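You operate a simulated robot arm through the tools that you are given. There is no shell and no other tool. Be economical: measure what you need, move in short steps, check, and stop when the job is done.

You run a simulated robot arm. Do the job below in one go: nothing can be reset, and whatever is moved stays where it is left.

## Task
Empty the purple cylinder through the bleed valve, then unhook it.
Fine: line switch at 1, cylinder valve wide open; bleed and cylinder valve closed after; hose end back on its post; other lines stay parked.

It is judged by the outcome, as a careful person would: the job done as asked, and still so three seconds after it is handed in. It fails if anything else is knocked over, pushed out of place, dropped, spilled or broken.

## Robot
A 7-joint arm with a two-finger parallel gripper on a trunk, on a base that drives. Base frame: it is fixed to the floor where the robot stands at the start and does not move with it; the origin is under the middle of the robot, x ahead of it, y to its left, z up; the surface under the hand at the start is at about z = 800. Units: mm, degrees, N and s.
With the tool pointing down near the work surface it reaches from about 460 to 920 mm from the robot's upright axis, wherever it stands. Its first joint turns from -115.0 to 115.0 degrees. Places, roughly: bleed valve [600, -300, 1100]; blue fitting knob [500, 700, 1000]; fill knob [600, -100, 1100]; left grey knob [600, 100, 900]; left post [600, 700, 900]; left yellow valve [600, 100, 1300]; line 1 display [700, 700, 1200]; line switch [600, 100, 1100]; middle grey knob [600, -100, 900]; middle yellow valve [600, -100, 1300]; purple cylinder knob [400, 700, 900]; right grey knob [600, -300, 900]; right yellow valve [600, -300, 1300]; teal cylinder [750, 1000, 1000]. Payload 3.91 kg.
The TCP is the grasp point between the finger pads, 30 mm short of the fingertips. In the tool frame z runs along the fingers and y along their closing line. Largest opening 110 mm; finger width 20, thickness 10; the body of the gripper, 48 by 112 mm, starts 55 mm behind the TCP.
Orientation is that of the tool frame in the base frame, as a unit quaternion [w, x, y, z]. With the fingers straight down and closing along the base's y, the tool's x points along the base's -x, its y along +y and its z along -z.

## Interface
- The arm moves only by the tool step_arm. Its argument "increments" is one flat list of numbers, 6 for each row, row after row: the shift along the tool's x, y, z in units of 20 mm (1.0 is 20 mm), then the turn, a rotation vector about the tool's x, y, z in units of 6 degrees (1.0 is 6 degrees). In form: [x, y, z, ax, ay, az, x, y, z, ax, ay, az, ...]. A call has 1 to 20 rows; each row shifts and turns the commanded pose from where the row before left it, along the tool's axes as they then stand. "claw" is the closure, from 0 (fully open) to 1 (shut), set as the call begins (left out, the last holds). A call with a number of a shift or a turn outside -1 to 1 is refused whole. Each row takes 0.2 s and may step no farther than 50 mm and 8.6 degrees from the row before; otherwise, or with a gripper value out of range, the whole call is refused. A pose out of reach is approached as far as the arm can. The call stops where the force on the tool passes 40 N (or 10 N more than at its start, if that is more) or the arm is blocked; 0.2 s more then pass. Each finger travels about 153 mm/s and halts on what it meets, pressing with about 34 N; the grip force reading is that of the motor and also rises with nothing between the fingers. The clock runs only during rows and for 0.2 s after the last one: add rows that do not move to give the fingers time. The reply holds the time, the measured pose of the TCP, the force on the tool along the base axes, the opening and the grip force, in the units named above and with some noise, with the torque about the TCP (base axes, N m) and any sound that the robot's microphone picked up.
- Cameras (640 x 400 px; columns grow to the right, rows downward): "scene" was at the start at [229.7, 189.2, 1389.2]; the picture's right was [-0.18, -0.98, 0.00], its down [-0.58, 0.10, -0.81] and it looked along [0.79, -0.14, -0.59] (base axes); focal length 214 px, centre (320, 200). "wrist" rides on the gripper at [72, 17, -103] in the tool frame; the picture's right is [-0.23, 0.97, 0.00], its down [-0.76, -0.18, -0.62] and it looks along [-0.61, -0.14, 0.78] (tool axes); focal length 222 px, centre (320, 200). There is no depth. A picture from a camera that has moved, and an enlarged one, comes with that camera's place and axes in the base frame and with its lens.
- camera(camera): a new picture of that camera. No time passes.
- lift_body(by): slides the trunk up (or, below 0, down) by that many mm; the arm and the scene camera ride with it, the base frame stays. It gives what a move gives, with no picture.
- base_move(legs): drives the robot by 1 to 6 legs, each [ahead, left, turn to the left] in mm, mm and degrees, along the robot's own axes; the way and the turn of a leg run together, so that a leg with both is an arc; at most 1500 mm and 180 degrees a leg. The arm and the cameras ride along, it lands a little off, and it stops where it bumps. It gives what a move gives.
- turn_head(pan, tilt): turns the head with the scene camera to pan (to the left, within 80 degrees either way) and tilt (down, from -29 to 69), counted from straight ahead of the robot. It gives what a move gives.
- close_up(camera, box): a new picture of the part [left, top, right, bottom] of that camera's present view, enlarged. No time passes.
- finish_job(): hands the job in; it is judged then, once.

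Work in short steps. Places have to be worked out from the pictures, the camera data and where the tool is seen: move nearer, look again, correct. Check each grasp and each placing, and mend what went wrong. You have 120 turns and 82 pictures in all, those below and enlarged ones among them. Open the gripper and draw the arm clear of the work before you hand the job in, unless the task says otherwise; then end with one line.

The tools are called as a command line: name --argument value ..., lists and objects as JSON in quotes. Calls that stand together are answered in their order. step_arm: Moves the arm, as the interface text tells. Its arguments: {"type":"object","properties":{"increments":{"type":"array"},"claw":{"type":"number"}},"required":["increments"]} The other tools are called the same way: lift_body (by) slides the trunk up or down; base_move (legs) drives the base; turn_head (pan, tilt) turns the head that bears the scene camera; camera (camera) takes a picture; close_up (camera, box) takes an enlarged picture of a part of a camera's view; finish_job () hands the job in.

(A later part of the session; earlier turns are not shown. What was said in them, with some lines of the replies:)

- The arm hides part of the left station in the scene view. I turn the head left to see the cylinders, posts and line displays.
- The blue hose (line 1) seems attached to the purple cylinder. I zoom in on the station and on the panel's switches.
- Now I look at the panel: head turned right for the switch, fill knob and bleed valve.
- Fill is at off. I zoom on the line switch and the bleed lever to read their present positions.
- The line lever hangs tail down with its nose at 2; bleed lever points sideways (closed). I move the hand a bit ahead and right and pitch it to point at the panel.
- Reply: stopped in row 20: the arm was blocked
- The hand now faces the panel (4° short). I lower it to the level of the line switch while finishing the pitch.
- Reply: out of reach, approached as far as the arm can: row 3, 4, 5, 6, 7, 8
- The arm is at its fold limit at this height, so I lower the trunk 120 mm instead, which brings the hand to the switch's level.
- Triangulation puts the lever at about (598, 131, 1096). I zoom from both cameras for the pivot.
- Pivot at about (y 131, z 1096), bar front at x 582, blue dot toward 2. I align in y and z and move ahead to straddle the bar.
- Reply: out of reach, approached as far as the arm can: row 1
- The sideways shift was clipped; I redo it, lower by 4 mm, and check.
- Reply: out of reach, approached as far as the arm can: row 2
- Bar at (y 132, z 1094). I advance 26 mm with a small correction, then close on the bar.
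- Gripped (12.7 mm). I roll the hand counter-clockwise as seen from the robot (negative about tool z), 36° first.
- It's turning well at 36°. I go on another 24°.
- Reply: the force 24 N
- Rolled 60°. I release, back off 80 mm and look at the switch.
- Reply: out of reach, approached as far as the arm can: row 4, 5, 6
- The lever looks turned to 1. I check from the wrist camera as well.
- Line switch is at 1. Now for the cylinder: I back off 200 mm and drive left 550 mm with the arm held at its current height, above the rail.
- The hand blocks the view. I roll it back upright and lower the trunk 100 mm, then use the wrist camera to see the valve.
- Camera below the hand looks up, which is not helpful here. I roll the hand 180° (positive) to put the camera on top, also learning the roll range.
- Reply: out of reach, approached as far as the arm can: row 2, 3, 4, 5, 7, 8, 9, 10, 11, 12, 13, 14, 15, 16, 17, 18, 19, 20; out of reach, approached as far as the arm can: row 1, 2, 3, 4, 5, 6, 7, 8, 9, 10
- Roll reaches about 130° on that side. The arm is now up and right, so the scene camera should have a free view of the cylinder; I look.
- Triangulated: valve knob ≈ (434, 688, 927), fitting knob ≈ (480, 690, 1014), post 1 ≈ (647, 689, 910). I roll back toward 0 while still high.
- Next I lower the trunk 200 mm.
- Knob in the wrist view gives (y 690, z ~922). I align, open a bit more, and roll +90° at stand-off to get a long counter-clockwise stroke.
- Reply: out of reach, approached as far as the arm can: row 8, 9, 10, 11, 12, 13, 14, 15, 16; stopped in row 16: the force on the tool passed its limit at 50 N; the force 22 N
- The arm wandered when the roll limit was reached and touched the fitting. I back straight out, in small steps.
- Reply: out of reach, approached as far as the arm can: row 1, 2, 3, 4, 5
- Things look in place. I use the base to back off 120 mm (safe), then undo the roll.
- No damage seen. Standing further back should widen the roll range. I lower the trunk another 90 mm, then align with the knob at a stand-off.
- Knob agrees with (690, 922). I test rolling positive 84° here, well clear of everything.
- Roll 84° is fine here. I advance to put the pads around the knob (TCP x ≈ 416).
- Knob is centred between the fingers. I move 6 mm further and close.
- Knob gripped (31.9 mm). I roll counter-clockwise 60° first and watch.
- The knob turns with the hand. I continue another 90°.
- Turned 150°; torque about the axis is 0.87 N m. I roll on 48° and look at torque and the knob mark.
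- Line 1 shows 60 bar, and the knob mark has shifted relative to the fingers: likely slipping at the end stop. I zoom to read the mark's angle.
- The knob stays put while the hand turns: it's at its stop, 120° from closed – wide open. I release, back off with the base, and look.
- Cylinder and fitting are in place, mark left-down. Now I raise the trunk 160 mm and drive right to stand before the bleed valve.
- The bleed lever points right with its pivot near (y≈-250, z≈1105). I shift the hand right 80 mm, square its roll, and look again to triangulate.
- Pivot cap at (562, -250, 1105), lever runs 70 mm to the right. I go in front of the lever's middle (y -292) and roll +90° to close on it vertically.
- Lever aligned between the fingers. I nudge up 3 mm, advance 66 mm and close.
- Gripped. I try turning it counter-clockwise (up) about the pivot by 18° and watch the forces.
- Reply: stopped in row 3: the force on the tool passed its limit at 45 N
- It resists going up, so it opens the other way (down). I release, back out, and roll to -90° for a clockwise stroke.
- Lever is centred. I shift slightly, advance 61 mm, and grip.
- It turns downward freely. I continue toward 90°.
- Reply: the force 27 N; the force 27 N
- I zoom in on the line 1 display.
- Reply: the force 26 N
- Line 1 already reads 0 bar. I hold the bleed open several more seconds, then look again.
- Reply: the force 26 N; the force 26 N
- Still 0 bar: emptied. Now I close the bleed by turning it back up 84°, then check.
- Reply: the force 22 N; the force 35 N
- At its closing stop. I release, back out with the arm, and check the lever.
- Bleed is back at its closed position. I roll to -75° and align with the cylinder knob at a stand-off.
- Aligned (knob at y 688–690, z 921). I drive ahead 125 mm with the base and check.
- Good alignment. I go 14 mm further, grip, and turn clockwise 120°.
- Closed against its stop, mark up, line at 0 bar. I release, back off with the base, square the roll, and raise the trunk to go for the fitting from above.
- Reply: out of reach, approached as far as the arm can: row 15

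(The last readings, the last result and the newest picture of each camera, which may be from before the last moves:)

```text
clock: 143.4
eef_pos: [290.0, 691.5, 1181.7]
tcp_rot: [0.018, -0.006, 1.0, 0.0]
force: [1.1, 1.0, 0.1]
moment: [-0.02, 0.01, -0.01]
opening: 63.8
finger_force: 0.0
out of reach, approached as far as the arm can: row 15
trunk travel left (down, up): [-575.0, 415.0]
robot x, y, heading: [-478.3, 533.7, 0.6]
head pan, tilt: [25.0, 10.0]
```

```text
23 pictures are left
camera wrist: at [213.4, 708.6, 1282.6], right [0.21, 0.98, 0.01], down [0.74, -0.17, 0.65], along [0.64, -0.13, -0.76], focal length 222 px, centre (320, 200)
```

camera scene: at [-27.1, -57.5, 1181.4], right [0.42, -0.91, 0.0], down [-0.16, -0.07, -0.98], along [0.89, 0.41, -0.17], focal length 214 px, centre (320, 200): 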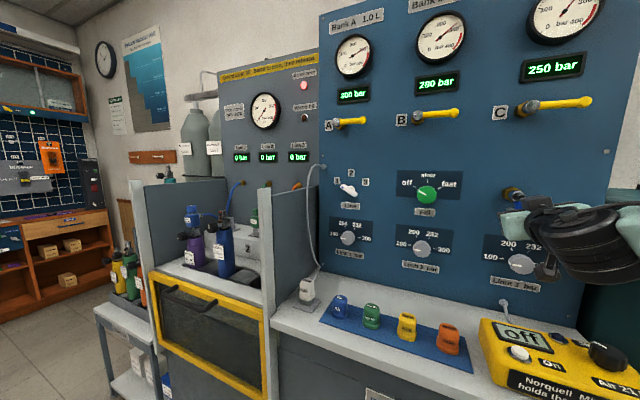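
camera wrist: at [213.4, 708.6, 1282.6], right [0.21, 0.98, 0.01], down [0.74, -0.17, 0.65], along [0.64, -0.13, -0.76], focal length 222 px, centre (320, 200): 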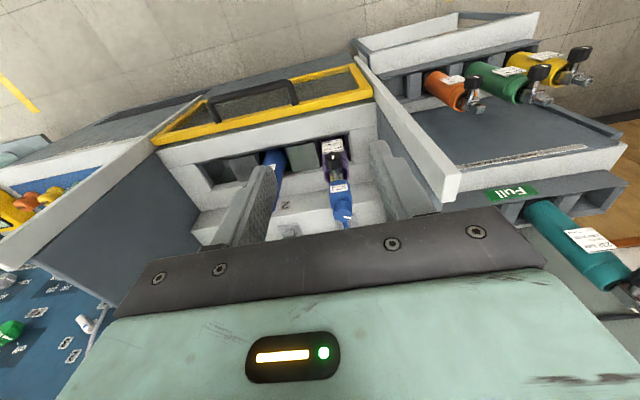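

The hand points down. I drive ahead 290 mm at this safe height (tips 1150, fitting top ~1026), then pull the arm back over the fitting and look.

base_move --legs '[[285, 0, 0]]'

step_arm --increments '[1, 0, 0, 0, 0.3, 0, 1, 0, 0, 0, 0, 0, 1, 0, 0, 0, 0, 0, 1, 0, 0, 0, 0, 0, 0.7, 0, 0, 0, 0, 0, 0, 0, 0, 0, 0, 0]'

camera --camera "wrist"

```text
clock: 145.3
eef_pos: [565.4, 693.7, 1181.2]
tcp_rot: [0.018, -0.006, 1.0, 0.0]
force: [-0.7, 0.7, -0.3]
moment: [-0.01, 0.02, 0.04]
opening: 63.7
finger_force: 0.1
trunk travel left (down, up): [-575.0, 415.0]
robot x, y, heading: [-201.2, 534.7, 0.3]
head pan, tilt: [25.0, 10.0]
```

```text
clock: 146.7
eef_pos: [471.7, 692.6, 1180.9]
tcp_rot: [0.004, -0.006, 1.0, 0.0]
force: [-0.5, 0.4, 0.0]
moment: [-0.02, -0.01, 0.02]
opening: 63.7
finger_force: 0.1
trunk travel left (down, up): [-575.0, 415.0]
robot x, y, heading: [-202.4, 533.5, 0.5]
head pan, tilt: [25.0, 10.0]
```

```text
22 pictures are left
camera wrist: at [398.6, 708.7, 1284.3], right [0.21, 0.98, 0.0], down [0.76, -0.17, 0.63], along [0.61, -0.13, -0.78], focal length 222 px, centre (320, 200)
```

wrist: 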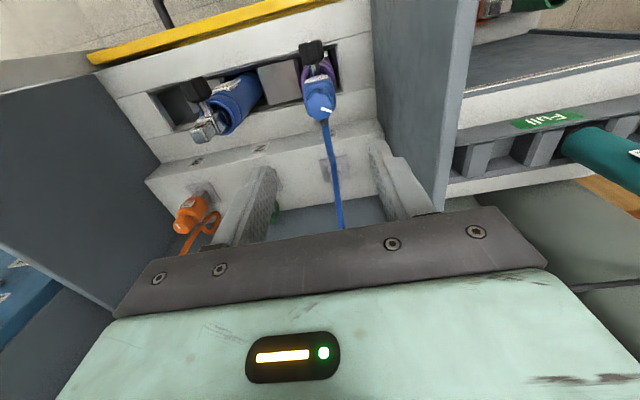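

I zoom to find the fitting knob and the post precisely.

close_up --camera "wrist" --box '[270, 30, 390, 190]'

```text
2.50 times, centred on (330, 110) of wrist
camera zoom: at [398.6, 708.7, 1284.3], right [0.21, 0.98, 0.0], down [0.76, -0.17, 0.63], along [0.61, -0.13, -0.78], focal length 555 px, centre (295, 425)
```

zoom: 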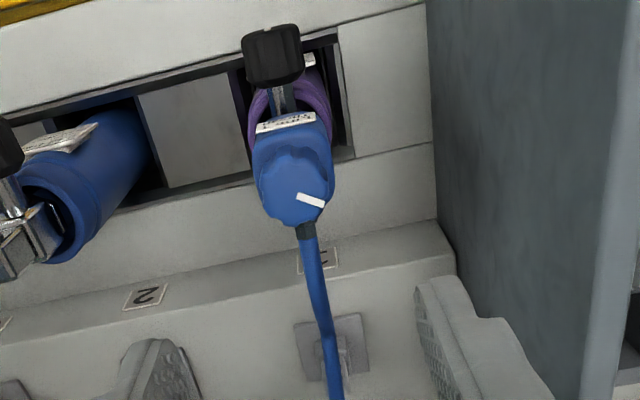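

Knob top near (469, 693). I descend 75 mm to tips ≈ 1075 and check alignment.

step_arm --increments '[0, 0, 1, 0, 0, 0, 0, 0, 1, 0, 0, 0, 0, 0, 1, 0, 0, 0, 0, 0, 0.75, 0, 0, 0, 0, 0, 0, 0, 0, 0]'

camera --camera "wrist"

```text
clock: 147.9
eef_pos: [474.2, 692.3, 1104.0]
tcp_rot: [0.003, -0.006, 1.0, 0.0]
force: [0.4, 0.4, -0.8]
moment: [0.0, -0.01, 0.02]
opening: 63.9
finger_force: 0.0
trunk travel left (down, up): [-575.0, 415.0]
robot x, y, heading: [-199.7, 531.0, 0.4]
head pan, tilt: [25.0, 10.0]
```

```text
20 pictures are left
camera wrist: at [400.1, 709.8, 1209.0], right [0.21, 0.98, 0.0], down [0.76, -0.17, 0.63], along [0.61, -0.13, -0.78], focal length 222 px, centre (320, 200)
```

wrist: 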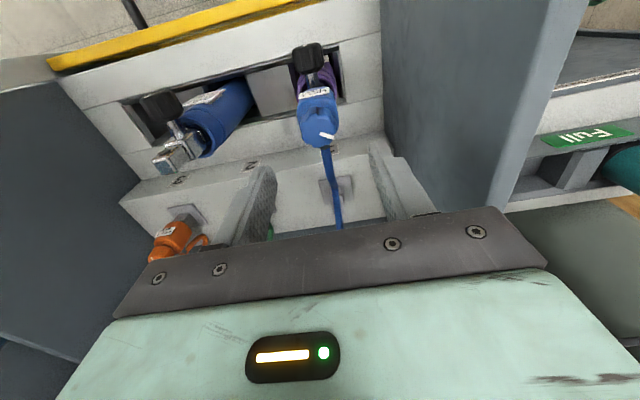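

Knob axis about (470, 694). I pre-roll +78° at this height for a counter-clockwise stroke.

step_arm --increments '[0.15, 0.08, 0, 0, 0, 1, 0, 0, 0, 0, 0, 1, 0, 0, 0, 0, 0, 1, 0, 0, 0, 0, 0, 1, 0, 0, 0, 0, 0, 1, 0, 0, 0, 0, 0, 1, 0, 0, 0, 0, 0, 1, 0, 0, 0, 0, 0, 1, 0, 0, 0, 0, 0, 1, 0, 0, 0, 0, 0, 1, 0, 0, 0, 0, 0, 1, 0, 0, 0, 0, 0, 1, 0, 0, 0, 0, 0, 1]'

camera --camera "wrist"

```text
clock: 150.7
eef_pos: [468.8, 694.6, 1103.0]
tcp_rot: [0.003, 0.625, 0.781, 0.002]
force: [-0.6, 0.7, 0.1]
moment: [0.01, 0.03, -0.01]
opening: 63.9
finger_force: 0.0
trunk travel left (down, up): [-575.0, 415.0]
robot x, y, heading: [-203.0, 532.4, 0.6]
head pan, tilt: [25.0, 10.0]
```

```text
19 pictures are left
camera wrist: at [468.5, 769.7, 1208.5], right [1.0, -0.01, 0.01], down [-0.01, -0.78, 0.62], along [0.0, -0.62, -0.78], focal length 222 px, centre (320, 200)
```

wrist: 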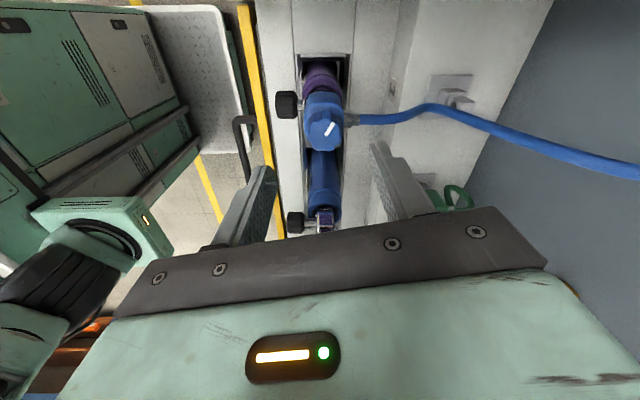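

The knob axis is at (471, 695), top ≈ 1016. I descend to TCP z ≈ 1030 and look before closing.

step_arm --increments '[0.03, 0.1, 1, 0, 0, 0, 0, 0, 1, 0, 0, 0, 0, 0, 1, 0, 0, 0, 0, 0, 0.6, 0, 0, 0, 0, 0, 0, 0, 0, 0]'

close_up --camera "wrist" --box '[220, 80, 420, 240]'

```text
clock: 151.9
eef_pos: [470.9, 695.9, 1032.4]
tcp_rot: [0.002, 0.625, 0.781, 0.003]
force: [-0.3, 0.1, -0.1]
moment: [-0.03, -0.01, 0.02]
opening: 63.8
finger_force: 0.1
trunk travel left (down, up): [-575.0, 415.0]
robot x, y, heading: [-200.3, 534.3, 0.4]
head pan, tilt: [25.0, 10.0]
```

```text
2.50 times, centred on (320, 160) of wrist
camera zoom: at [472.2, 771.2, 1135.9], right [1.0, -0.01, 0.01], down [-0.01, -0.78, 0.62], along [0.0, -0.62, -0.78], focal length 555 px, centre (320, 300)
```

zoom: 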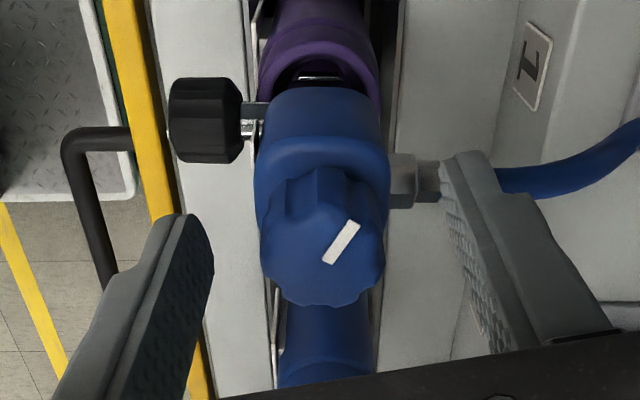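

The knob sits centrally with its top ≈ 1020; tips at ≈ 1002. I close on it.

step_arm --increments '[0, 0, 0, 0, 0, 0, 0, 0, 0, 0, 0, 0]' --claw 1

step_arm --increments '[0, 0, 0, 0, 0, -1, 0, 0, 0, 0, 0, -1, 0, 0, 0, 0, 0, -1, 0, 0, 0, 0, 0, -1, 0, 0, 0, 0, 0, -1, 0, 0, 0, 0, 0, -1]'

close_up --camera "wrist" --box '[220, 80, 420, 240]'

```text
clock: 152.5
eef_pos: [471.4, 694.9, 1031.2]
tcp_rot: [0.002, 0.624, 0.781, 0.003]
force: [-0.3, 0.0, -0.4]
moment: [0.03, 0.06, -0.05]
opening: 31.2
finger_force: 33.7
trunk travel left (down, up): [-575.0, 415.0]
robot x, y, heading: [-197.9, 535.5, 0.4]
head pan, tilt: [25.0, 10.0]
```

```text
clock: 153.9
eef_pos: [472.0, 694.8, 1032.1]
tcp_rot: [0.004, 0.35, 0.937, 0.001]
force: [0.8, -1.3, -0.7]
moment: [-0.02, 0.01, -0.01]
opening: 31.3
finger_force: 33.8
trunk travel left (down, up): [-575.0, 415.0]
robot x, y, heading: [-204.3, 531.6, 0.3]
head pan, tilt: [25.0, 10.0]
```

```text
2.50 times, centred on (320, 160) of wrist
camera zoom: at [427.3, 755.8, 1136.9], right [0.81, 0.58, 0.01], down [0.45, -0.64, 0.63], along [0.37, -0.51, -0.78], focal length 555 px, centre (320, 300)
```

zoom: 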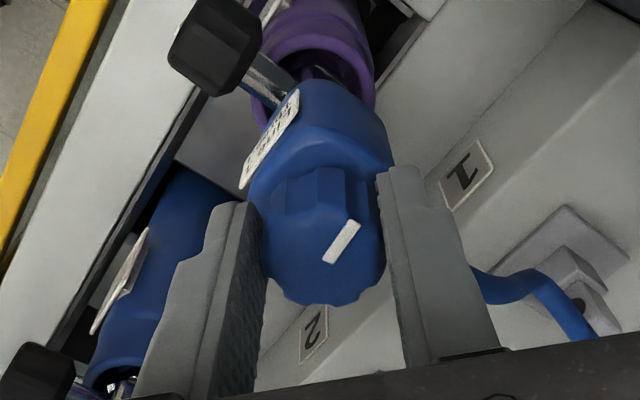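

The knob turns with the hand. I keep turning counter-clockwise: 108° more in one call, watching torque.

step_arm --increments '[0, 0, 0, 0, 0, -1, 0, 0, 0, 0, 0, -1, 0, 0, 0, 0, 0, -1, 0, 0, 0, 0, 0, -1, 0, 0, 0, 0, 0, -1, 0, 0, 0, 0, 0, -1, 0, 0, 0, 0, 0, -1, 0, 0, 0, 0, 0, -1, 0, 0, 0, 0, 0, -1, 0, 0, 0, 0, 0, -1]'

step_arm --increments '[0, 0, 0, 0, 0, -1, 0, 0, 0, 0, 0, -1, 0, 0, 0, 0, 0, -1, 0, 0, 0, 0, 0, -1, 0, 0, 0, 0, 0, -1, 0, 0, 0, 0, 0, -1, 0, 0, 0, 0, 0, -1, 0, 0, 0, 0, 0, -1]'

camera --camera "wrist"

```text
clock: 156.1
eef_pos: [470.9, 696.2, 1032.5]
tcp_rot: [0.003, -0.164, 0.986, -0.001]
force: [-1.8, -0.5, -0.2]
moment: [-0.08, 0.08, -0.02]
opening: 31.4
finger_force: 33.6
trunk travel left (down, up): [-575.0, 415.0]
robot x, y, heading: [-198.4, 534.1, 0.6]
head pan, tilt: [25.0, 10.0]
```

```text
clock: 157.9
eef_pos: [472.3, 693.2, 1032.1]
tcp_rot: [0.004, -0.55, 0.835, -0.002]
force: [4.5, -5.1, 7.7]
moment: [-0.72, -0.34, -0.5]
opening: 31.5
finger_force: 33.6
trunk travel left (down, up): [-575.0, 415.0]
robot x, y, heading: [-200.2, 531.9, 0.2]
head pan, tilt: [25.0, 10.0]
```

```text
16 pictures are left
camera wrist: at [426.8, 634.8, 1136.5], right [-0.81, 0.59, -0.01], down [0.46, 0.63, 0.63], along [0.38, 0.5, -0.78], focal length 222 px, centre (320, 200)
```

wrist: 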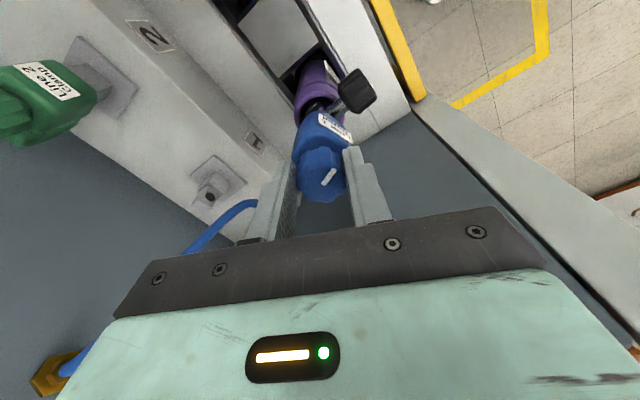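

Torque is beginning to show (-0.5 N m). I turn 24° more to see if that is the end stop.

step_arm --increments '[0, 0, 0, 0, 0, -1, 0, 0, 0, 0, 0, -1, 0, 0, 0, 0, 0, -1, 0, 0, 0, 0, 0, -1, 0, 0, 0, 0, 0, 0]'

close_up --camera "wrist" --box '[220, 80, 420, 240]'

```text
clock: 159.1
eef_pos: [471.5, 693.0, 1031.7]
tcp_rot: [-0.001, 0.712, -0.702, 0.002]
force: [1.8, -3.7, -0.5]
moment: [-0.4, -0.35, -0.36]
opening: 31.7
finger_force: 34.1
trunk travel left (down, up): [-575.0, 415.0]
robot x, y, heading: [-201.1, 535.8, 0.4]
head pan, tilt: [25.0, 10.0]
```

```text
2.50 times, centred on (320, 160) of wrist
camera zoom: at [454.4, 622.5, 1136.0], right [-0.98, 0.21, -0.01], down [0.16, 0.76, 0.62], along [0.14, 0.61, -0.78], focal length 555 px, centre (320, 300)
```

zoom: 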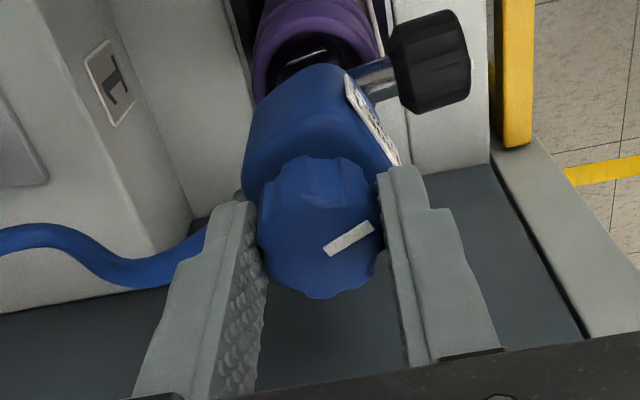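

The knob has stopped and the grip slips: it's fully undone. I lift gently 12 mm and check.

step_arm --increments '[0, 0, -0.3, 0, 0, 0, 0, 0, -0.3, 0, 0, 0, 0, 0, -0.4, 0, 0, 0, 0, 0, 0, 0, 0, 0]'

close_up --camera "wrist" --box '[220, 40, 420, 240]'

```text
clock: 160.1
eef_pos: [471.0, 694.2, 1052.7]
tcp_rot: [-0.003, 0.711, -0.703, 0.002]
force: [1.1, -0.3, -0.2]
moment: [-0.13, -0.06, -0.01]
opening: 31.5
finger_force: 33.7
trunk travel left (down, up): [-575.0, 415.0]
robot x, y, heading: [-199.4, 534.3, 0.2]
head pan, tilt: [25.0, 10.0]
```

```text
2.00 times, centred on (320, 140) of wrist
camera zoom: at [455.4, 622.8, 1157.2], right [-0.98, 0.21, -0.01], down [0.16, 0.76, 0.63], along [0.14, 0.61, -0.78], focal length 444 px, centre (320, 320)
```

zoom: 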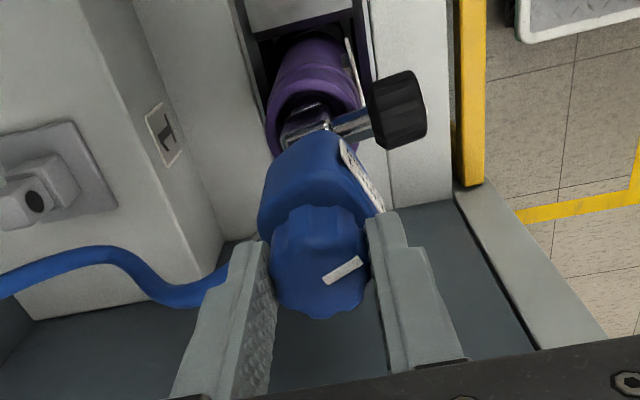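

The fitting came off and rides with the hand. I lift it 50 mm more and carry it 140 mm ahead toward post 1, then look.

step_arm --increments '[0, 0, -1, 0, 0, 0, 0, 0, -1, 0, 0, 0, 0, 0, -0.5, 0, 0, 0, 0, -1, 0, 0, 0, 0, 0, -1, 0, 0, 0, 0, 0, -1, 0, 0, 0, 0, 0, -1, 0, 0, 0, 0, 0, -1, 0, 0, 0, 0, 0, -1, 0, 0, 0, 0, 0, -1, 0, 0, 0, 0, 0, 0, 0, 0, 0, 0]'

camera --camera "wrist"

```text
clock: 162.5
eef_pos: [610.6, 694.5, 1100.9]
tcp_rot: [-0.002, 0.712, -0.702, 0.002]
force: [-0.3, 0.3, -3.3]
moment: [0.02, 0.0, 0.02]
opening: 31.3
finger_force: 34.0
trunk travel left (down, up): [-575.0, 415.0]
robot x, y, heading: [-200.5, 536.1, 0.4]
head pan, tilt: [25.0, 10.0]
```

```text
13 pictures are left
camera wrist: at [594.9, 623.4, 1205.7], right [-0.98, 0.21, -0.01], down [0.16, 0.76, 0.62], along [0.14, 0.61, -0.78], focal length 222 px, centre (320, 200)
```

wrist: 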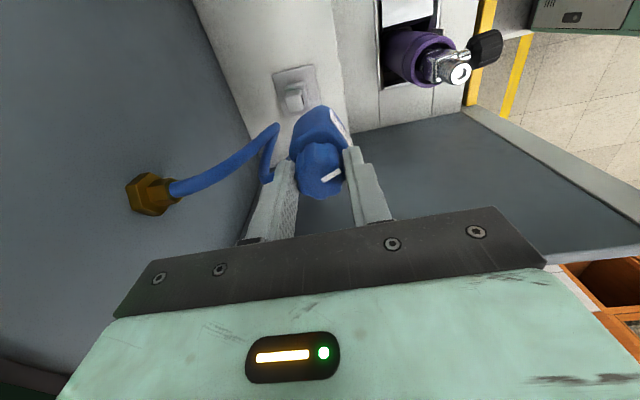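

Fitting held; post 1 is just ahead. I zoom on the post.

close_up --camera "wrist" --box '[250, 50, 370, 200]'

```text
2.67 times, centred on (310, 125) of wrist
camera zoom: at [594.9, 623.4, 1205.7], right [-0.98, 0.21, -0.01], down [0.16, 0.76, 0.62], along [0.14, 0.61, -0.78], focal length 592 px, centre (347, 400)
```

zoom: 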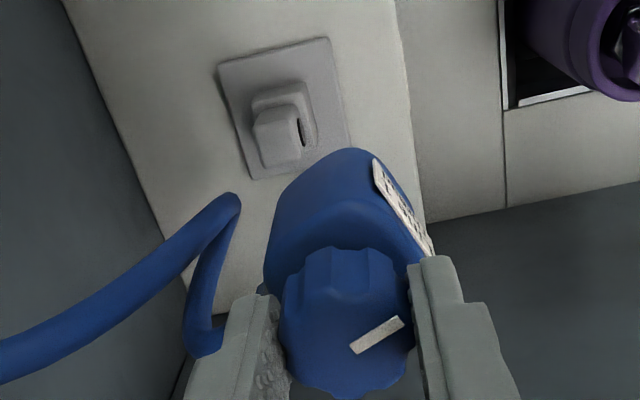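

Post axis ≈ (643, 686), top ≈ 935. I move above it and lower to leave ~25 mm clearance, then check.

step_arm --increments '[0.2, -0.8, 0, 0, 0, 0, 0.2, -0.82, 0, 0, 0, 0, 0, 0, 1, 0, 0, 0, 0, 0, 0.8, 0, 0, 0, 0, 0, 0, 0, 0, 0]'

camera --camera "wrist"

```text
clock: 163.7
eef_pos: [620.9, 682.8, 1064.5]
tcp_rot: [-0.002, 0.711, -0.703, 0.003]
force: [0.2, 0.1, -2.4]
moment: [-0.01, 0.0, -0.03]
opening: 31.3
finger_force: 33.6
out of reach, approached as far as the arm can: row 1, 2
trunk travel left (down, up): [-575.0, 415.0]
robot x, y, heading: [-201.3, 532.5, 0.2]
head pan, tilt: [25.0, 10.0]
```

```text
11 pictures are left
camera wrist: at [603.7, 611.3, 1169.5], right [-0.98, 0.21, -0.01], down [0.16, 0.76, 0.62], along [0.14, 0.61, -0.78], focal length 222 px, centre (320, 200)
```

wrist: 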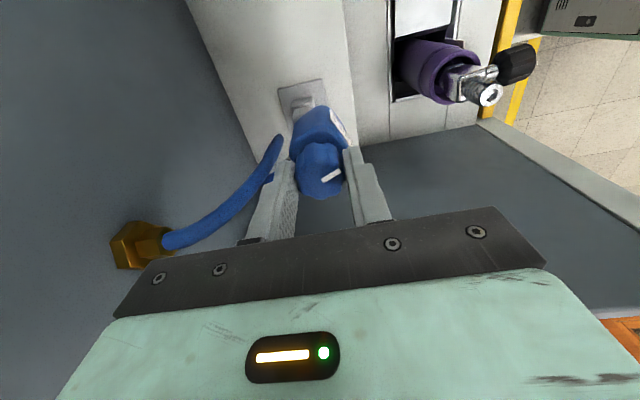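

The arm is at its reach limit up here; I drive the base ahead 24 mm instead.

base_move --legs '[[24, 0, 0]]'

close_up --camera "wrist" --box '[230, 50, 390, 220]'

```text
clock: 164.5
eef_pos: [643.3, 683.9, 1066.1]
tcp_rot: [-0.003, 0.712, -0.702, 0.003]
force: [0.0, 0.8, -3.0]
moment: [0.01, -0.04, -0.01]
opening: 31.5
finger_force: 34.1
trunk travel left (down, up): [-575.0, 415.0]
robot x, y, heading: [-178.1, 537.1, 0.3]
head pan, tilt: [25.0, 10.0]
```

```text
2.35 times, centred on (310, 135) of wrist
camera zoom: at [627.1, 611.9, 1169.5], right [-0.98, 0.21, -0.01], down [0.16, 0.76, 0.62], along [0.14, 0.61, -0.78], focal length 523 px, centre (344, 353)
```

zoom: 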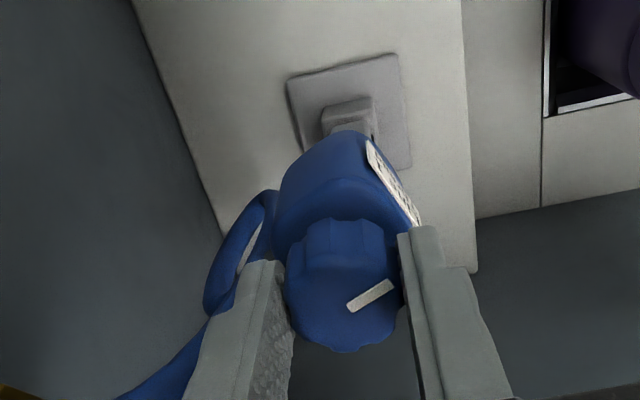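

Post axis confirmed at (643, 686). I shift 2 mm and lower 46 mm, watching force.

step_arm --increments '[-0.1, 0, 0.5, 0, 0, 0, 0, 0, 0.6, 0, 0, 0, 0, 0, 0.6, 0, 0, 0, 0, 0, 0.6, 0, 0, 0, 0, 0, 0, 0, 0, 0]'

close_up --camera "wrist" --box '[230, 50, 390, 220]'

```text
clock: 165.7
eef_pos: [642.0, 687.4, 1019.9]
tcp_rot: [-0.004, 0.712, -0.702, 0.002]
force: [-4.9, 7.5, 9.6]
moment: [0.56, 0.56, -0.12]
opening: 31.2
finger_force: 34.0
trunk travel left (down, up): [-575.0, 415.0]
robot x, y, heading: [-179.0, 528.9, 0.5]
head pan, tilt: [25.0, 10.0]
```

```text
2.35 times, centred on (310, 135) of wrist
camera zoom: at [625.3, 615.0, 1124.0], right [-0.98, 0.21, -0.01], down [0.16, 0.76, 0.63], along [0.14, 0.61, -0.78], focal length 523 px, centre (344, 353)
```

zoom: 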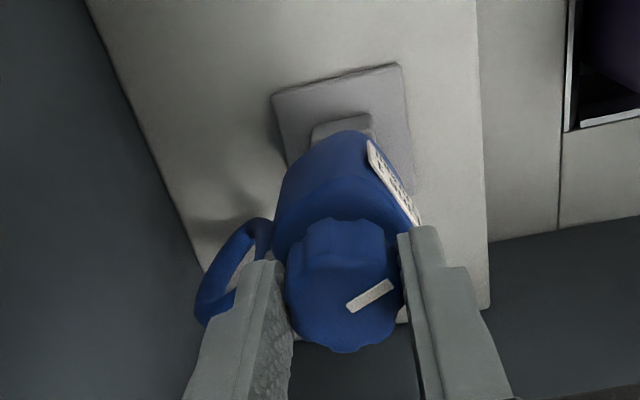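

Contact at z 1020. I check from the head camera how the fitting sits compared with the parked ones.

turn_head --pan -8 --tilt 34

close_up --camera "scene" --box '[220, 100, 420, 260]'

```text
clock: 166.7
eef_pos: [641.8, 686.7, 1019.4]
tcp_rot: [-0.003, 0.712, -0.702, 0.002]
force: [-4.4, 11.2, 16.7]
moment: [1.01, 0.58, -0.13]
opening: 31.3
finger_force: 34.0
trunk travel left (down, up): [-575.0, 415.0]
robot x, y, heading: [-181.9, 530.3, 0.4]
head pan, tilt: [-8.0, 34.0]
```

```text
2.50 times, centred on (320, 180) of scene
camera zoom: at [51.2, 728.1, 1242.8], right [-0.13, -0.99, 0.0], down [-0.55, 0.07, -0.83], along [0.82, -0.11, -0.56], focal length 536 px, centre (320, 250)
```

zoom: 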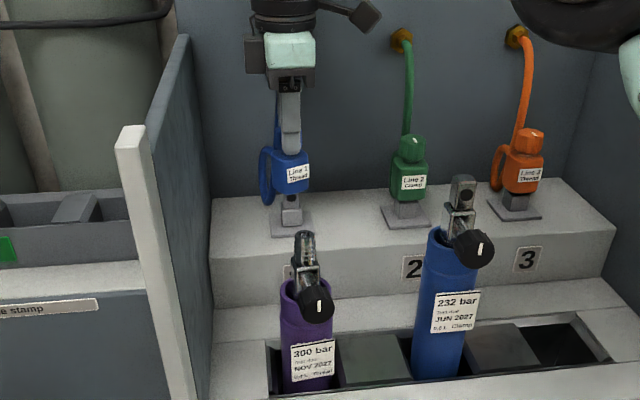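

The blue fitting is about 20 mm higher than the parked ones relative to its plate, so it still has to go down. Laterally it looks aligned; I lower in small steps with a small give toward +y.

step_arm --increments '[-0.1, 0.05, 0.15, 0, 0, 0, 0, 0, 0.15, 0, 0, 0, 0, 0, 0.15, 0, 0, 0]'

```text
clock: 167.7
eef_pos: [641.8, 686.4, 1013.5]
tcp_rot: [-0.004, 0.711, -0.703, 0.004]
force: [-10.6, -4.4, 14.1]
moment: [-0.31, 0.86, -0.14]
opening: 31.8
finger_force: 33.8
trunk travel left (down, up): [-575.0, 415.0]
robot x, y, heading: [-175.7, 532.3, 0.5]
head pan, tilt: [-8.0, 34.0]
stopped in row 3: the force on the tool passed its limit at 40 N (the readings are from after the stop); the commanded pose is now the measured one
```

It went down 6 mm; the force pushes toward -x. I shift 3 mm toward -x and press again gently.

step_arm --increments '[0, 0.15, -0.05, 0, 0, 0, 0, 0, 0.15, 0, 0, 0, 0, 0, 0.15, 0, 0, 0]'

close_up --camera "scene" --box '[280, 100, 420, 200]'

```text
clock: 168.5
eef_pos: [641.1, 685.7, 1014.5]
tcp_rot: [-0.01, 0.71, -0.704, 0.006]
force: [-7.9, -2.5, 12.6]
moment: [-0.29, 0.63, -0.08]
opening: 31.3
finger_force: 34.0
trunk travel left (down, up): [-575.0, 415.0]
robot x, y, heading: [-176.4, 532.1, 0.2]
head pan, tilt: [-8.0, 34.0]
stopped in row 3: the force on the tool passed its limit at 42 N (the readings are from after the stop); the commanded pose is now the measured one
```

```text
4.00 times, centred on (350, 150) of scene
camera zoom: at [51.3, 727.1, 1242.5], right [-0.13, -0.99, 0.0], down [-0.55, 0.07, -0.83], along [0.82, -0.11, -0.56], focal length 858 px, centre (200, 400)
```

zoom: 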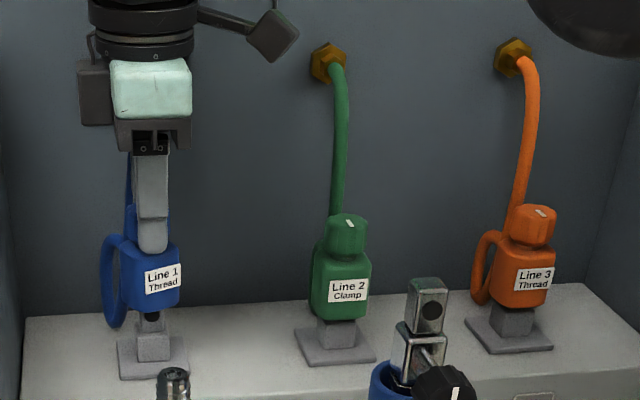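

The body hasn't dropped (the fingers slid on the knob): it rests on the post's narrow top, with the reaction pointing toward -x. I lift 8 mm, shift 4 mm toward -x, and lower again.

step_arm --increments '[0, 0, -0.4, 0, 0, 0, 0, 0.2, 0, 0, 0, 0, 0, 0, 0, 0, 0, 0]'

step_arm --increments '[0, 0, 0.3, 0, 0, 0, 0, 0, 0.2, 0, 0, 0, 0, 0, 0.2, 0, 0, 0, 0, 0, 0.2, 0, 0, 0, 0, 0, 0.2, 0, 0, 0]'

```text
clock: 169.3
eef_pos: [637.1, 685.3, 1021.5]
tcp_rot: [-0.008, 0.711, -0.703, 0.006]
force: [0.5, 0.0, -2.7]
moment: [-0.05, -0.02, -0.04]
opening: 31.6
finger_force: 33.9
trunk travel left (down, up): [-575.0, 415.0]
robot x, y, heading: [-177.4, 531.6, 0.6]
head pan, tilt: [-8.0, 34.0]
```

```text
clock: 170.2
eef_pos: [638.7, 685.0, 1014.3]
tcp_rot: [-0.016, 0.71, -0.704, 0.01]
force: [-8.0, -3.7, 13.5]
moment: [-0.27, 0.56, -0.1]
opening: 31.5
finger_force: 33.8
trunk travel left (down, up): [-575.0, 415.0]
robot x, y, heading: [-178.4, 534.0, 0.3]
head pan, tilt: [-8.0, 34.0]
stopped in row 4: the force on the tool passed its limit at 44 N (the readings are from after the stop); the commanded pose is now the measured one
```

Still catching. I lift 36 mm and take a tight head-camera close-up of the post top and the fitting's underside alignment.

step_arm --increments '[0, 0, -0.6, 0, 0, 0, 0, 0, -0.6, 0, 0, 0, 0, 0, -0.6, 0, 0, 0, 0, 0, 0, 0, 0, 0]'

close_up --camera "scene" --box '[290, 120, 350, 200]'

close_up --camera "wrist" --box '[250, 50, 390, 210]'

```text
clock: 171.2
eef_pos: [638.5, 684.1, 1047.8]
tcp_rot: [-0.015, 0.71, -0.704, 0.008]
force: [0.7, -0.1, -2.3]
moment: [0.0, -0.03, -0.02]
opening: 31.4
finger_force: 33.9
trunk travel left (down, up): [-575.0, 415.0]
robot x, y, heading: [-174.7, 533.4, 0.3]
head pan, tilt: [-8.0, 34.0]
```

```text
5.00 times, centred on (320, 160) of scene
camera zoom: at [52.4, 727.4, 1242.6], right [-0.13, -0.99, 0.0], down [-0.55, 0.07, -0.83], along [0.82, -0.11, -0.56], focal length 1072 px, centre (320, 400)
```

zoom: 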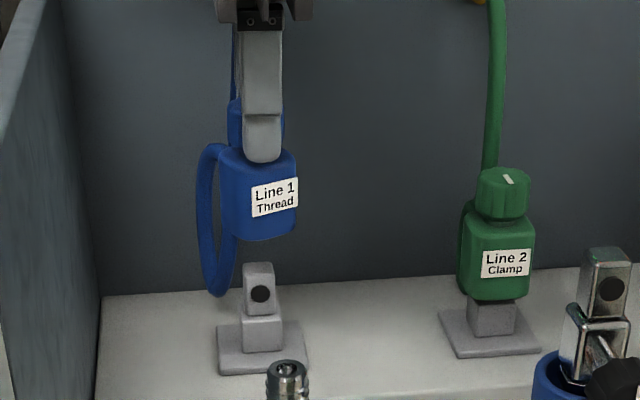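

```text
2.50 times, centred on (320, 130) of wrist
camera zoom: at [618.7, 611.8, 1151.4], right [-0.98, 0.22, -0.03], down [0.15, 0.76, 0.64], along [0.16, 0.61, -0.77], focal length 555 px, centre (320, 375)
```

zoom: 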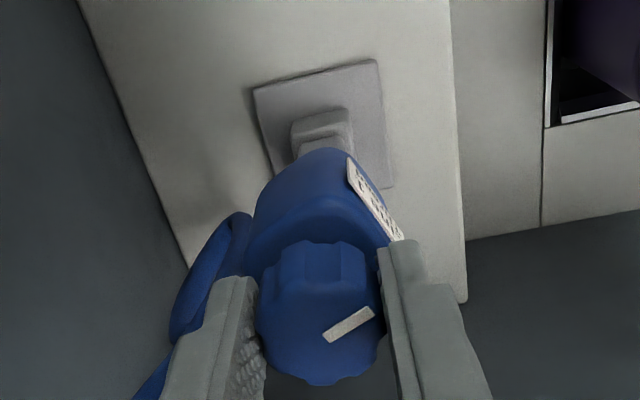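

Tilt crept in (about 2°), so the fitting's bottom was never really further toward -x. I remove the tilt, set x ≈ 638, y ≈ 685.5, and lower slowly.

step_arm --increments '[-0.07, 0.02, 0, -0.31, 0.1, 0, 0, 0, 0.6, 0, 0, 0, 0, 0, 0.6, 0, 0, 0, 0, 0, 0, 0, 0, 0]'

step_arm --increments '[0, 0, 0.15, 0, 0, 0, 0, 0, 0.15, 0, 0, 0]'

```text
clock: 172.2
eef_pos: [638.6, 685.2, 1025.3]
tcp_rot: [0.001, 0.71, -0.705, 0.001]
force: [0.5, 1.0, -3.2]
moment: [0.0, 0.05, 0.01]
opening: 31.3
finger_force: 34.0
trunk travel left (down, up): [-575.0, 415.0]
robot x, y, heading: [-178.6, 535.8, 0.4]
head pan, tilt: [-8.0, 34.0]
```

```text
clock: 172.8
eef_pos: [638.2, 686.1, 1019.2]
tcp_rot: [-0.001, 0.709, -0.705, 0.0]
force: [1.3, 2.2, 0.6]
moment: [0.18, -0.25, -0.03]
opening: 31.4
finger_force: 34.0
trunk travel left (down, up): [-575.0, 415.0]
robot x, y, heading: [-179.0, 531.6, 0.7]
head pan, tilt: [-8.0, 34.0]
```

Contact is light and now on the other side; I shift +1.5 mm in x and keep lowering.

step_arm --increments '[0.03, -0.08, 0, 0, 0, 0, 0, 0, 0.15, 0, 0, 0, 0, 0, 0, 0, 0, 0]'

step_arm --increments '[0, 0, 0.15, 0, 0, 0, 0, 0, 0.15, 0, 0, 0]'

```text
clock: 173.6
eef_pos: [640.4, 685.3, 1016.5]
tcp_rot: [0.0, 0.71, -0.704, 0.001]
force: [6.5, 3.3, 5.4]
moment: [0.36, -0.56, -0.03]
opening: 31.6
finger_force: 34.0
trunk travel left (down, up): [-575.0, 415.0]
robot x, y, heading: [-178.4, 531.4, 0.4]
head pan, tilt: [-8.0, 34.0]
```

```text
clock: 174.2
eef_pos: [639.2, 684.6, 1014.6]
tcp_rot: [-0.004, 0.709, -0.706, 0.004]
force: [13.8, -0.1, 34.8]
moment: [0.08, -1.02, -0.15]
opening: 31.0
finger_force: 33.7
trunk travel left (down, up): [-575.0, 415.0]
robot x, y, heading: [-178.9, 532.9, 0.3]
head pan, tilt: [-8.0, 34.0]
```

Now it is a firm, central stop at z 1014.6 with side walls felt on both sides, i.e. the post is inside the fitting. I take a close-up to see how it sits.

close_up --camera "scene" --box '[290, 120, 370, 200]'

```text
5.00 times, centred on (330, 160) of scene
camera zoom: at [51.5, 727.0, 1243.4], right [-0.13, -0.99, 0.0], down [-0.55, 0.07, -0.83], along [0.82, -0.11, -0.56], focal length 1072 px, centre (270, 400)
```

zoom: 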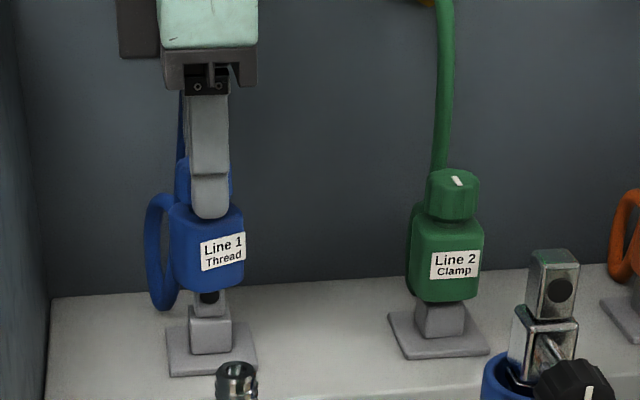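

The label's slant shows the fitting has yawed about 15° counter-clockwise with the last unscrewing, so the square post can't go fully in. I lift clear, remove tilt, turn the hand 16° clockwise, and look.

step_arm --increments '[0, 0, -0.8, 0, 0, 0, 0, 0, -0.8, 0, 0, 0, 0, 0, 0, 0, 0, 1, 0, 0, 0, 0, 0, 1, 0, 0, 0, 0, 0, 0.7, 0, 0, 0, 0, 0, 0]'

close_up --camera "scene" --box '[290, 120, 370, 200]'

```text
clock: 175.6
eef_pos: [640.7, 686.4, 1041.4]
tcp_rot: [-0.001, -0.603, 0.797, 0.0]
force: [-0.7, -0.3, -3.0]
moment: [0.01, -0.03, -0.01]
opening: 31.2
finger_force: 33.7
trunk travel left (down, up): [-575.0, 415.0]
robot x, y, heading: [-178.1, 530.8, 0.7]
head pan, tilt: [-8.0, 34.0]
```

```text
5.00 times, centred on (330, 160) of scene
camera zoom: at [52.4, 727.4, 1242.6], right [-0.13, -0.99, 0.0], down [-0.55, 0.07, -0.83], along [0.82, -0.11, -0.56], focal length 1072 px, centre (270, 400)
```

zoom: 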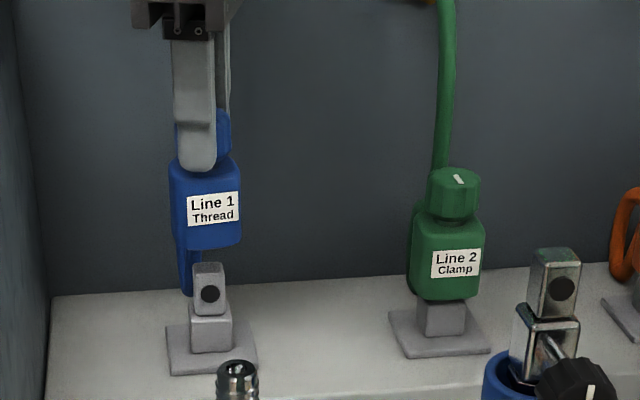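

The body followed and now faces square. I lower it slowly again.

step_arm --increments '[0, 0, 0.6, 0, 0, 0.2, 0, 0, 0.5, 0, 0, 0, 0, 0, 0.25, 0, 0, 0, 0, 0, 0.25, 0, 0, 0]'

step_arm --increments '[0, 0, 0.2, 0, 0, 0, 0, 0, 0.2, 0, 0, 0, 0, 0, 0.2, 0, 0, 0]'

```text
clock: 176.6
eef_pos: [639.7, 686.1, 1008.6]
tcp_rot: [-0.001, -0.595, 0.804, 0.0]
force: [-0.6, -0.5, -2.0]
moment: [-0.02, -0.02, -0.02]
opening: 31.4
finger_force: 33.9
trunk travel left (down, up): [-575.0, 415.0]
robot x, y, heading: [-178.1, 532.0, 0.2]
head pan, tilt: [-8.0, 34.0]
```

```text
clock: 177.4
eef_pos: [639.3, 685.7, 997.5]
tcp_rot: [-0.001, -0.595, 0.803, -0.001]
force: [0.3, 0.9, -2.6]
moment: [-0.01, -0.02, 0.01]
opening: 31.7
finger_force: 33.7
trunk travel left (down, up): [-575.0, 415.0]
robot x, y, heading: [-182.9, 535.1, 0.3]
head pan, tilt: [-8.0, 34.0]
```

It slides down freely past the earlier catch. I continue in small steps to the seat.

step_arm --increments '[0, 0, 0.15, 0, 0, 0, 0, 0, 0.15, 0, 0, 0, 0, 0, 0.15, 0, 0, 0, 0, 0, 0.15, 0, 0, 0]'

```text
clock: 178.2
eef_pos: [639.9, 686.2, 998.4]
tcp_rot: [0.008, -0.595, 0.804, -0.004]
force: [-1.9, -0.3, 13.8]
moment: [-0.14, 0.25, 0.0]
opening: 31.5
finger_force: 34.4
trunk travel left (down, up): [-575.0, 415.0]
robot x, y, heading: [-182.3, 537.2, 0.5]
head pan, tilt: [-8.0, 34.0]
stopped in row 4: the force on the tool passed its limit at 44 N (the readings are from after the stop); the commanded pose is now the measured one
```

It seated at z ≈ 998. I release, raise the hand straight up, and check.

step_arm --increments '[0, 0, 0, 0, 0, 0, 0, 0, 0, 0, 0, 0, 0, 0, -0.5, 0, 0, 0, 0, 0, -1, 0, 0, 0, 0, 0, -1, 0, 0, 0, 0, 0, -1, 0, 0, 0, 0, 0, -1, 0, 0, 0, 0, 0, -1, 0, 0, 0]' --claw 0.42

close_up --camera "scene" --box '[270, 100, 430, 240]'

```text
clock: 180.0
eef_pos: [641.0, 687.2, 1106.1]
tcp_rot: [0.006, -0.595, 0.804, -0.002]
force: [0.4, 0.2, 0.6]
moment: [0.0, 0.03, 0.0]
opening: 64.0
finger_force: 0.1
trunk travel left (down, up): [-575.0, 415.0]
robot x, y, heading: [-177.8, 532.2, 0.4]
head pan, tilt: [-8.0, 34.0]
```

```text
2.86 times, centred on (350, 170) of scene
camera zoom: at [52.2, 727.2, 1242.7], right [-0.13, -0.99, 0.0], down [-0.55, 0.07, -0.83], along [0.82, -0.11, -0.56], focal length 613 px, centre (234, 286)
```

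zoom: 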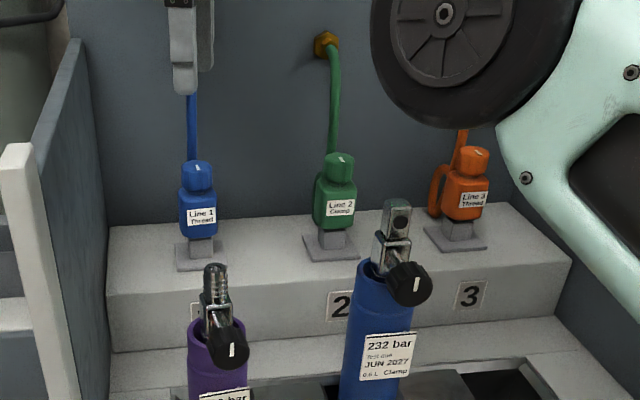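

The blue fitting sits on its post like the other two, and the cylinder valve mark is at closed. I open the gripper and drive the arm clear.

base_move --legs '[[-300, 0, 0]]'

step_arm --increments '[0, 0, 0, 0, 0, 0, 0, 0, 0, 0, 0, 0, 0, 0, 0, 0, 0, 0]' --claw 0

turn_head --pan -25 --tilt 20

camera --camera "scene"

```text
clock: 182.1
eef_pos: [333.3, 687.4, 1104.1]
tcp_rot: [0.006, -0.597, 0.802, -0.001]
force: [-0.6, -0.3, 0.7]
moment: [0.03, 0.0, 0.0]
opening: 63.7
finger_force: 0.0
trunk travel left (down, up): [-575.0, 415.0]
robot x, y, heading: [-481.3, 528.8, 0.8]
head pan, tilt: [-8.0, 34.0]
```

```text
clock: 182.9
eef_pos: [333.8, 686.3, 1105.9]
tcp_rot: [0.006, -0.597, 0.802, -0.002]
force: [-0.1, -0.5, 0.4]
moment: [-0.04, -0.02, 0.03]
opening: 109.7
finger_force: 0.1
trunk travel left (down, up): [-575.0, 415.0]
robot x, y, heading: [-484.8, 532.5, 0.8]
head pan, tilt: [-8.0, 34.0]
```

```text
clock: 183.7
eef_pos: [333.2, 688.3, 1105.5]
tcp_rot: [0.006, -0.597, 0.802, -0.002]
force: [-0.3, -0.3, -0.9]
moment: [-0.02, 0.03, -0.03]
opening: 109.9
finger_force: 0.0
trunk travel left (down, up): [-575.0, 415.0]
robot x, y, heading: [-487.0, 530.6, 0.5]
head pan, tilt: [-25.0, 20.0]
```

```text
1 pictures are left
camera scene: at [-256.9, 698.8, 1264.9], right [-0.41, -0.91, 0.0], down [-0.31, 0.14, -0.94], along [0.86, -0.39, -0.34], focal length 214 px, centre (320, 200)
```

scene: 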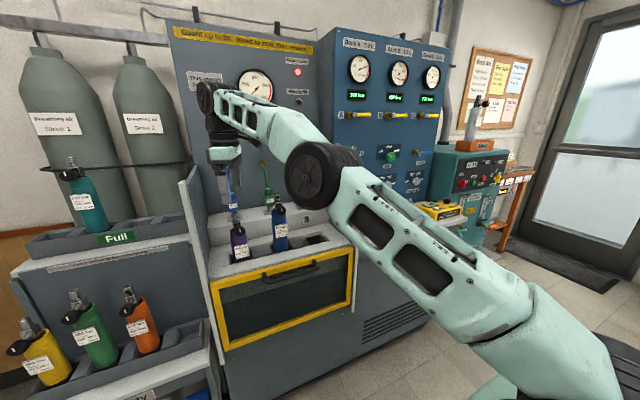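

Everything stands in place and the arm is clear, so I hand the job in.

finish_job

```text
The job is handed in.
```

The purple cylinder is emptied (line 1 reads 0 bar). The line switch is at 1, the bleed and cylinder valves are closed, and the blue hose end is seated on post 1 with lines 2 and 3 still parked; I left its knob loosened.
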